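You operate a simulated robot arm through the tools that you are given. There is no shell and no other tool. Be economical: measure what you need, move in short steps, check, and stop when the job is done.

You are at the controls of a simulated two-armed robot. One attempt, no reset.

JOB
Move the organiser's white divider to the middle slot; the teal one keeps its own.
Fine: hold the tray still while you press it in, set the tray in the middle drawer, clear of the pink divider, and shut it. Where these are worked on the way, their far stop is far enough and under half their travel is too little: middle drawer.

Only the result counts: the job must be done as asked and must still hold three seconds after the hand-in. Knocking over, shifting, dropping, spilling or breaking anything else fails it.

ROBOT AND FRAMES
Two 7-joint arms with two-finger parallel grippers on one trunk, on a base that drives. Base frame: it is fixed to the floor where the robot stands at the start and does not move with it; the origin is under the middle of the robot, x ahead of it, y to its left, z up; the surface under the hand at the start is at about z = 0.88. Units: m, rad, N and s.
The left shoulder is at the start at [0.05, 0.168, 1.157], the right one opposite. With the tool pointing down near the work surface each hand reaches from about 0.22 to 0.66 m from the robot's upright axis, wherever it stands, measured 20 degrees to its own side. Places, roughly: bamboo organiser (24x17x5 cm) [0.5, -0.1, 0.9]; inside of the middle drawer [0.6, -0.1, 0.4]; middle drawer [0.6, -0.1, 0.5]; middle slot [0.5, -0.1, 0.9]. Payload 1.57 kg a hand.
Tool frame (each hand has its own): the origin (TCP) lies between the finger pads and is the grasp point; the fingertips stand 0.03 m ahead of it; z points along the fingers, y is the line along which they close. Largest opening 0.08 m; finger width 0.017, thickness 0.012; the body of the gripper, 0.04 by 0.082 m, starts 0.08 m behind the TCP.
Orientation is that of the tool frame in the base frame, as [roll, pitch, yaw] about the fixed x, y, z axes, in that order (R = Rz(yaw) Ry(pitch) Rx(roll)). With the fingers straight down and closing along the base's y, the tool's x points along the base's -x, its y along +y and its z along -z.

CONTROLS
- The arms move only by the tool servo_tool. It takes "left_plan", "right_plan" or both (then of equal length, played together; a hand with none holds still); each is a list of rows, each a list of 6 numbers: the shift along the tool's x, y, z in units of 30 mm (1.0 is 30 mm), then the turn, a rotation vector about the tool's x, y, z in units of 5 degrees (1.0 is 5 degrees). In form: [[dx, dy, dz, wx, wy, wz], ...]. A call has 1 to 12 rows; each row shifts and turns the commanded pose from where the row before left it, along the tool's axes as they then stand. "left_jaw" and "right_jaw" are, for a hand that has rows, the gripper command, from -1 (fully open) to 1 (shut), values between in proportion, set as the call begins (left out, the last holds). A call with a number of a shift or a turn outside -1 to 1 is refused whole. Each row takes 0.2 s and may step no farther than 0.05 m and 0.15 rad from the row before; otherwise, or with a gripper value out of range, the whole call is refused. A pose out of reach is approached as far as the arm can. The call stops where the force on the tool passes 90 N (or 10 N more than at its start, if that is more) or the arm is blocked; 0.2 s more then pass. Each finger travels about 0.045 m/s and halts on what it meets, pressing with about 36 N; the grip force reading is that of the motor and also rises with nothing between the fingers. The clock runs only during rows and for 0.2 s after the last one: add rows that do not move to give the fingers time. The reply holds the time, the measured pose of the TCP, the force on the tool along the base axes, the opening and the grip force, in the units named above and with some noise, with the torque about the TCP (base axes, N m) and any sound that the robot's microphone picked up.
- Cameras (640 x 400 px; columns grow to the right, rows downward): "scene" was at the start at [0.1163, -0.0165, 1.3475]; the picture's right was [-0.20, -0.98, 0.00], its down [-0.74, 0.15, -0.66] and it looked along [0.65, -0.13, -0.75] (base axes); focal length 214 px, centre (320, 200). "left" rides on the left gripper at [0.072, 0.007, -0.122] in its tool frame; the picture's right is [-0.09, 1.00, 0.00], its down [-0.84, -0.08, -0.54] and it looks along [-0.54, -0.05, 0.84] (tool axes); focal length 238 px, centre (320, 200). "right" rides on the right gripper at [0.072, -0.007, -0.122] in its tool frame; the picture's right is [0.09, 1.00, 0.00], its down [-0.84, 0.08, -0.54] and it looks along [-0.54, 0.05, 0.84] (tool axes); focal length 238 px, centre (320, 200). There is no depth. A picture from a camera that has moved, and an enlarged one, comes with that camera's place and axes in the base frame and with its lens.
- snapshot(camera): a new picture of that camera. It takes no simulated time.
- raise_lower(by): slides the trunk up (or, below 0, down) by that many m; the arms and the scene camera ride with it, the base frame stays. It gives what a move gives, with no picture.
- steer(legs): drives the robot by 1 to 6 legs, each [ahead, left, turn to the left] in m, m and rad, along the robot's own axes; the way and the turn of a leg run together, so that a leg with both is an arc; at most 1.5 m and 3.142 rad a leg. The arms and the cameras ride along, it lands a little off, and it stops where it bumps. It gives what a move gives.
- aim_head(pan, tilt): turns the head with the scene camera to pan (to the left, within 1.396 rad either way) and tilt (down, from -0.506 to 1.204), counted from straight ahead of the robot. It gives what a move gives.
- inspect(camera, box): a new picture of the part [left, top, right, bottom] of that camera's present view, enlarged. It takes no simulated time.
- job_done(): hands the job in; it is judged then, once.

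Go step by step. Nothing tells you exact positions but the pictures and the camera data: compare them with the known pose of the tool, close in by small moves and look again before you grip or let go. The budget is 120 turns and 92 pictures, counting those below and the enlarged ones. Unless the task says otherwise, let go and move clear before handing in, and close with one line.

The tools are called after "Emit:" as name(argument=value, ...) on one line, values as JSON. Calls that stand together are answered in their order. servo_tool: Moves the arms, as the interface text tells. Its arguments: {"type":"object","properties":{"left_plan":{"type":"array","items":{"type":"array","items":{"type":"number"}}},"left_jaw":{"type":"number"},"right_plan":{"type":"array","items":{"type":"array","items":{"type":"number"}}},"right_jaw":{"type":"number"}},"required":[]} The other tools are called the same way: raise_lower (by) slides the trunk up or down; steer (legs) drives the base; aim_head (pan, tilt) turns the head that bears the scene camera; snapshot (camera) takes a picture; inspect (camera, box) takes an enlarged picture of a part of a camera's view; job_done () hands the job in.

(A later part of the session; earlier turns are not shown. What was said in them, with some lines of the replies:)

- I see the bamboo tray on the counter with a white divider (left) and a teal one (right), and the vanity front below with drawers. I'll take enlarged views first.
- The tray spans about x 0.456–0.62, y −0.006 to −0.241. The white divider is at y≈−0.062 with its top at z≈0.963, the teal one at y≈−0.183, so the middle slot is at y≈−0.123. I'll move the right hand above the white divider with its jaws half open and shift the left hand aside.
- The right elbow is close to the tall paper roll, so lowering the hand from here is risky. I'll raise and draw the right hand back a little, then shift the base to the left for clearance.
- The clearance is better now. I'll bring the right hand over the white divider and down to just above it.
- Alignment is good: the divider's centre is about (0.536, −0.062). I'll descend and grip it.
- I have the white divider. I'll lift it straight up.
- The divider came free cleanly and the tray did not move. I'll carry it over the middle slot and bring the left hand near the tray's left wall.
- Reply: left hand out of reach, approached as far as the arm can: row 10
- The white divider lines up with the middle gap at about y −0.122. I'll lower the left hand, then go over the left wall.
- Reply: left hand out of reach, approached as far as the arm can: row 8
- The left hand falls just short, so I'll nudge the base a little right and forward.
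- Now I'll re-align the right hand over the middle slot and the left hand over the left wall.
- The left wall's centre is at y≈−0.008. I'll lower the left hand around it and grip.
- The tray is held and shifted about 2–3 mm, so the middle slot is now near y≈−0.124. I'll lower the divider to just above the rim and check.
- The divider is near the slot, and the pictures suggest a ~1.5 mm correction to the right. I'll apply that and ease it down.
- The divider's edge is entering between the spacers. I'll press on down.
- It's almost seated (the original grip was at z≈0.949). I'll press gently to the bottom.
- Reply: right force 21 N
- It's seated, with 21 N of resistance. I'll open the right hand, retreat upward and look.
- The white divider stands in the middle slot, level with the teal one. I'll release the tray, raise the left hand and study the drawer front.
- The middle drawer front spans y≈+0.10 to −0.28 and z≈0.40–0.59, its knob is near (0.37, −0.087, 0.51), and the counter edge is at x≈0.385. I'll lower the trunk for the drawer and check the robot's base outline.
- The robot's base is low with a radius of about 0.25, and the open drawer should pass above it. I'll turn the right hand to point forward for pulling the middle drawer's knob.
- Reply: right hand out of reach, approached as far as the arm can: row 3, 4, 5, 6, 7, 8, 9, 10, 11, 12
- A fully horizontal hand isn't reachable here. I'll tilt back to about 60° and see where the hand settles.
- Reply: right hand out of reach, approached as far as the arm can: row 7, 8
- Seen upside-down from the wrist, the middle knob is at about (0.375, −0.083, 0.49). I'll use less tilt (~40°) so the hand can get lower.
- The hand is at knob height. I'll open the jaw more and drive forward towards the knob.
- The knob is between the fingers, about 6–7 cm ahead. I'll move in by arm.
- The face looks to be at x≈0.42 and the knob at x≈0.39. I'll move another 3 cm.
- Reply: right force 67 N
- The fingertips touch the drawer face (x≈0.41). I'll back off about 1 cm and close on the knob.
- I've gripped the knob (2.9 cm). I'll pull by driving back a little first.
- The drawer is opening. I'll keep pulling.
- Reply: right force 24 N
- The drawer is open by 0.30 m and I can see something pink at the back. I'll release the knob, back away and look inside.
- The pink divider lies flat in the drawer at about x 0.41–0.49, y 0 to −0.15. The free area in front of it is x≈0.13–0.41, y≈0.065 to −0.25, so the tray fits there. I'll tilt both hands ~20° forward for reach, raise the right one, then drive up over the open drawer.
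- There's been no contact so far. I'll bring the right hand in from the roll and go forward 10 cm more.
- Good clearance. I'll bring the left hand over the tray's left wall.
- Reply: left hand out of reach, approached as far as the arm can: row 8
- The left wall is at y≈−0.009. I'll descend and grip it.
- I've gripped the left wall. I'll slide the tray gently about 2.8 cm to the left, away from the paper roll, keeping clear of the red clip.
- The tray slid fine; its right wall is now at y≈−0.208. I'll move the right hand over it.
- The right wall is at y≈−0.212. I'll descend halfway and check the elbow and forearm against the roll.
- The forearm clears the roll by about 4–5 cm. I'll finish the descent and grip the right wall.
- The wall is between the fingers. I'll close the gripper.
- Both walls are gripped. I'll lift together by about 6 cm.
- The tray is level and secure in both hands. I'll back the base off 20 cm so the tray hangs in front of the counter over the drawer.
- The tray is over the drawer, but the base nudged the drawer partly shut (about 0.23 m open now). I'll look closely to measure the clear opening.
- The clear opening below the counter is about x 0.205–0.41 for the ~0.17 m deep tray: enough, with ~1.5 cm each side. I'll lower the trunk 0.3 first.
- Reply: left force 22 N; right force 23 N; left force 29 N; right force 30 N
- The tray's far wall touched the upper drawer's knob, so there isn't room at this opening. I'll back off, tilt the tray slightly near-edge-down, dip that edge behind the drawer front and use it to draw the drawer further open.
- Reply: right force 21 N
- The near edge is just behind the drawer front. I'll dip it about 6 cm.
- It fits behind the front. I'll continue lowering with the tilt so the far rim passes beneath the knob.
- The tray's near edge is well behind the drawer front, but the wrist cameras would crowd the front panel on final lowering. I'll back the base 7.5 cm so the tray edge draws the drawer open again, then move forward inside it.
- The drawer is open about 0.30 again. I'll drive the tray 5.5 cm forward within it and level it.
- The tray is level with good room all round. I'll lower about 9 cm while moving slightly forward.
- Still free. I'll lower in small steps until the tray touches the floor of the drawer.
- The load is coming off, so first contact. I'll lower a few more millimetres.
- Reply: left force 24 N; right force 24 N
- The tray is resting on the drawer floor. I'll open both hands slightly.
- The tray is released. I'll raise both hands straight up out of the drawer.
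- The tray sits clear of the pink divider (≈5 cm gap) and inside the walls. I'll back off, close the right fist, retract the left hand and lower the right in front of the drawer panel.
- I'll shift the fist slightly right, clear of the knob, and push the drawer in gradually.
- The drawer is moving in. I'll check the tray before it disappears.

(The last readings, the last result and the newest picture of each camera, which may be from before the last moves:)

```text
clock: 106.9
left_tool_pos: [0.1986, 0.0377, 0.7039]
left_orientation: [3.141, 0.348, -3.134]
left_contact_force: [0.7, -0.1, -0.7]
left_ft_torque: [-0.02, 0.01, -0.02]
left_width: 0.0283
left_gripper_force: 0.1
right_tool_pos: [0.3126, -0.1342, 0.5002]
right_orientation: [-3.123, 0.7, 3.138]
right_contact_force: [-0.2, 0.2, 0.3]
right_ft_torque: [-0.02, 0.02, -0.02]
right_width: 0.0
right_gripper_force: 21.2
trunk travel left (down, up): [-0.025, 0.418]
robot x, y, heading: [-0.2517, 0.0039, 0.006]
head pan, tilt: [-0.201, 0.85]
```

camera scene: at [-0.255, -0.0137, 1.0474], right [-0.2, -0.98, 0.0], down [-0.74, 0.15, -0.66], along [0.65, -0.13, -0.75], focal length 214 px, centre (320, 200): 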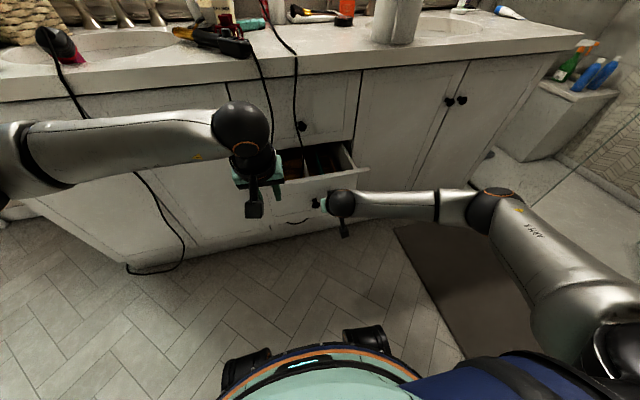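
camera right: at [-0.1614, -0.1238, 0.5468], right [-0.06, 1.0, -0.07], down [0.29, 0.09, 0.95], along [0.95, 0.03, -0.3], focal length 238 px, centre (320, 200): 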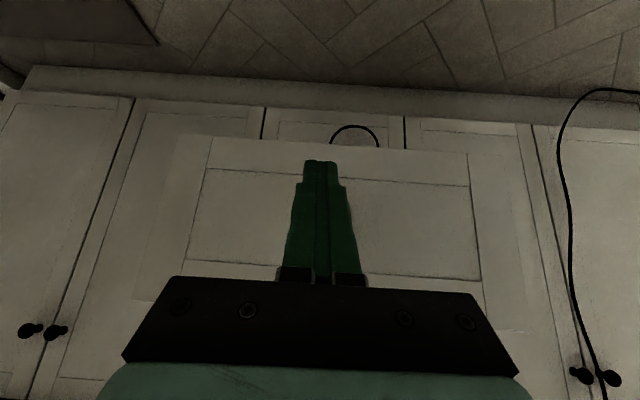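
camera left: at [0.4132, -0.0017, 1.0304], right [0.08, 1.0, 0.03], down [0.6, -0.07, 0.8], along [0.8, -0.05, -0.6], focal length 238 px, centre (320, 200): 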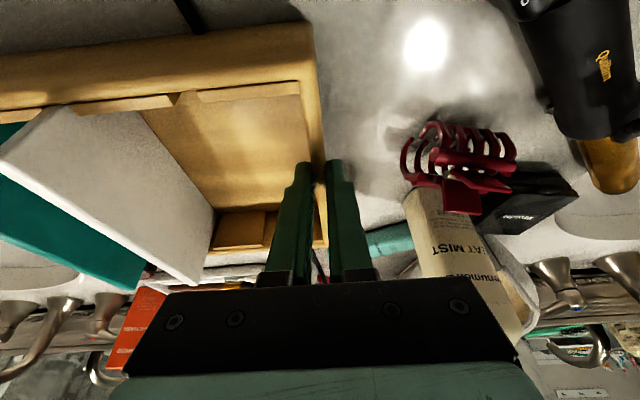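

Emit:
steer(legs=[[0.03, 0, 0], [0.025, 0, 0]])

Emit:
servo_tool(right_plan=[[-0.13, 0, 0.11, 0, 0, 0], [-0.13, 0, 0.11, 0, 0, 0], [-0.13, 0, 0.11, 0, 0, 0], [0, 0, 0, 0, 0, 0]])

Emit:
inspect(camera="scene", box=[240, 80, 420, 240])

```text
clock: 108.2
left_tool_pos: [0.254, 0.0375, 0.7032]
left_orientation: [3.139, 0.348, -3.136]
left_contact_force: [0.0, 0.3, 0.5]
left_ft_torque: [0.04, -0.01, 0.0]
left_width: 0.0282
left_gripper_force: 0.1
right_tool_pos: [0.3683, -0.1352, 0.5003]
right_orientation: [-3.124, 0.7, 3.139]
right_contact_force: [0.5, 0.1, -0.4]
right_ft_torque: [0.02, -0.02, -0.01]
right_width: 0.0
right_gripper_force: 21.1
trunk travel left (down, up): [-0.025, 0.418]
robot x, y, heading: [-0.1969, 0.004, 0.001]
head pan, tilt: [-0.201, 0.85]
```

```text
clock: 109.2
left_tool_pos: [0.2541, 0.0363, 0.7056]
left_orientation: [3.14, 0.349, -3.136]
left_contact_force: [0.6, -0.1, 0.0]
left_ft_torque: [-0.02, 0.03, 0.0]
left_width: 0.0282
left_gripper_force: 0.0
right_tool_pos: [0.3817, -0.1349, 0.4994]
right_orientation: [-3.124, 0.696, 3.138]
right_contact_force: [-12.7, -2.1, 3.3]
right_ft_torque: [0.01, 0.13, 0.03]
right_width: 0.0
right_gripper_force: 20.8
trunk travel left (down, up): [-0.025, 0.418]
robot x, y, heading: [-0.1974, 0.0043, 0.008]
head pan, tilt: [-0.201, 0.85]
```

```text
2.50 times, centred on (330, 160) of scene
camera zoom: at [-0.0794, -0.0129, 1.0475], right [-0.2, -0.98, 0.0], down [-0.74, 0.15, -0.66], along [0.65, -0.13, -0.75], focal length 536 px, centre (295, 300)
```

zoom: 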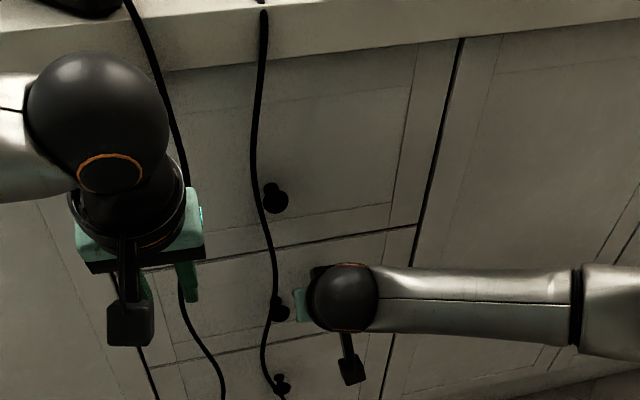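

The drawer looks flush and resists. I'll give it one more firm nudge, then withdraw.

Emit:
servo_tool(right_plan=[[-0.1, 0, 0.085, 0, 0, 0], [0, 0, 0, 0, 0, 0]])

Emit:
servo_tool(right_plan=[[0.2, 0, -0.5, 0, 0, 0], [0.2, 0, -0.8, 0, 0, 0], [0.2, 0, -0.8, 0, 0, 0]])

Emit:
steer(legs=[[-0.3, 0, 0]])

Emit:
snapshot(camera="scene")

```text
clock: 109.8
left_tool_pos: [0.2526, 0.0377, 0.7074]
left_orientation: [3.141, 0.352, -3.135]
left_contact_force: [0.0, 0.0, 1.2]
left_ft_torque: [-0.02, -0.01, -0.02]
left_width: 0.0283
left_gripper_force: 0.0
right_tool_pos: [0.3839, -0.1356, 0.4971]
right_orientation: [-3.122, 0.688, 3.138]
right_contact_force: [-59.3, -11.0, 18.0]
right_ft_torque: [-0.43, 0.56, -0.19]
right_width: 0.0
right_gripper_force: 21.0
trunk travel left (down, up): [-0.025, 0.418]
robot x, y, heading: [-0.1973, 0.0017, 0.005]
head pan, tilt: [-0.201, 0.85]
```

```text
clock: 110.6
left_tool_pos: [0.2539, 0.038, 0.7038]
left_orientation: [3.139, 0.348, -3.136]
left_contact_force: [-0.3, 0.2, -0.1]
left_ft_torque: [0.0, 0.03, 0.01]
left_width: 0.0285
left_gripper_force: 0.0
right_tool_pos: [0.3325, -0.1328, 0.5373]
right_orientation: [-3.123, 0.7, 3.136]
right_contact_force: [0.4, -0.9, -0.3]
right_ft_torque: [-0.01, -0.02, 0.01]
right_width: 0.0
right_gripper_force: 21.5
trunk travel left (down, up): [-0.025, 0.418]
robot x, y, heading: [-0.1915, 0.003, 0.004]
head pan, tilt: [-0.201, 0.85]
```

```text
clock: 112.6
left_tool_pos: [-0.0398, 0.0369, 0.7045]
left_orientation: [3.139, 0.349, -3.13]
left_contact_force: [0.3, -0.3, 0.5]
left_ft_torque: [0.04, 0.02, 0.0]
left_width: 0.0279
left_gripper_force: 0.0
right_tool_pos: [0.0397, -0.1315, 0.5362]
right_orientation: [-3.124, 0.7, 3.14]
right_contact_force: [0.6, 0.1, 0.3]
right_ft_torque: [-0.04, 0.0, -0.02]
right_width: 0.0001
right_gripper_force: 21.2
trunk travel left (down, up): [-0.025, 0.418]
robot x, y, heading: [-0.4843, 0.001, 0.007]
head pan, tilt: [-0.201, 0.85]
```

```text
6 pictures are left
camera scene: at [-0.3716, -0.0142, 1.0474], right [-0.19, -0.98, 0.0], down [-0.74, 0.14, -0.66], along [0.65, -0.13, -0.75], focal length 214 px, centre (320, 200)
```

scene: 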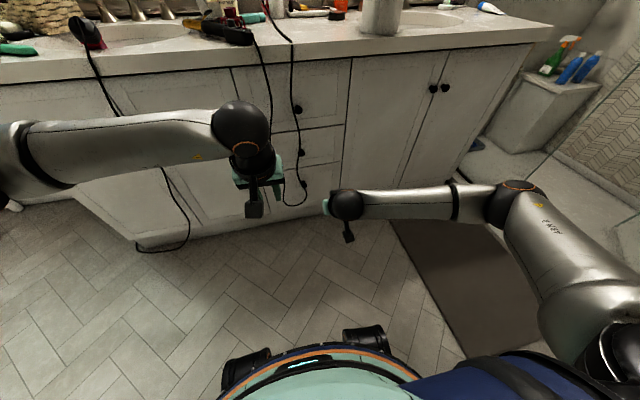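

Emit:
inspect(camera="scene", box=[220, 50, 380, 210])

Emit:
aim_head(pan=-0.1, tilt=0.4)

Emit:
snapshot(camera="scene")

```text
2.50 times, centred on (300, 130) of scene
camera zoom: at [-0.3716, -0.0142, 1.0474], right [-0.19, -0.98, 0.0], down [-0.74, 0.14, -0.66], along [0.65, -0.13, -0.75], focal length 536 px, centre (370, 375)
```

zoom: 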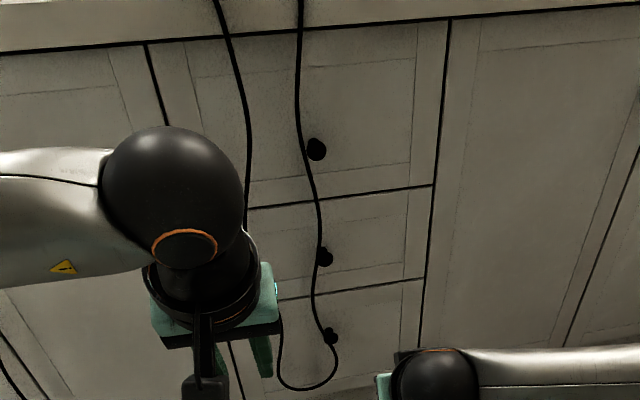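

```text
clock: 113.5
left_tool_pos: [-0.039, 0.0379, 0.7041]
left_orientation: [3.139, 0.348, -3.131]
left_contact_force: [0.4, 0.6, 0.7]
left_ft_torque: [0.01, 0.0, 0.01]
left_width: 0.0282
left_gripper_force: 0.0
right_tool_pos: [0.04, -0.1329, 0.5362]
right_orientation: [-3.125, 0.699, 3.139]
right_contact_force: [-0.2, -0.6, -0.6]
right_ft_torque: [0.01, -0.02, 0.01]
right_width: 0.0001
right_gripper_force: 21.1
trunk travel left (down, up): [-0.025, 0.418]
robot x, y, heading: [-0.4907, 0.0009, 0.003]
head pan, tilt: [-0.099, 0.4]
```

```text
4 pictures are left
camera scene: at [-0.3561, -0.0077, 1.0865], right [-0.09, -1.0, 0.0], down [-0.39, 0.04, -0.92], along [0.92, -0.09, -0.39], focal length 214 px, centre (320, 200)
```

scene: 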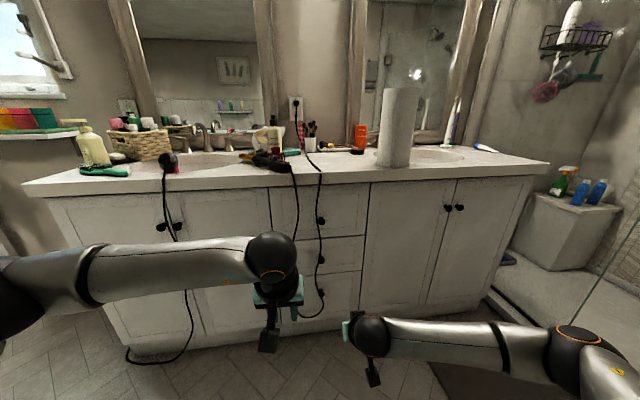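

The drawer is shut flush, the counter items stand as they did at the start, and both hands are clear. I'm handing in.

Emit:
job_done()

```text
The job is handed in.
```

The white divider is in the organiser's middle slot and the teal one kept its own; the tray sits in the middle drawer, about 5 cm clear of the pink divider when last seen before the drawer went in, and the drawer is shut flush.
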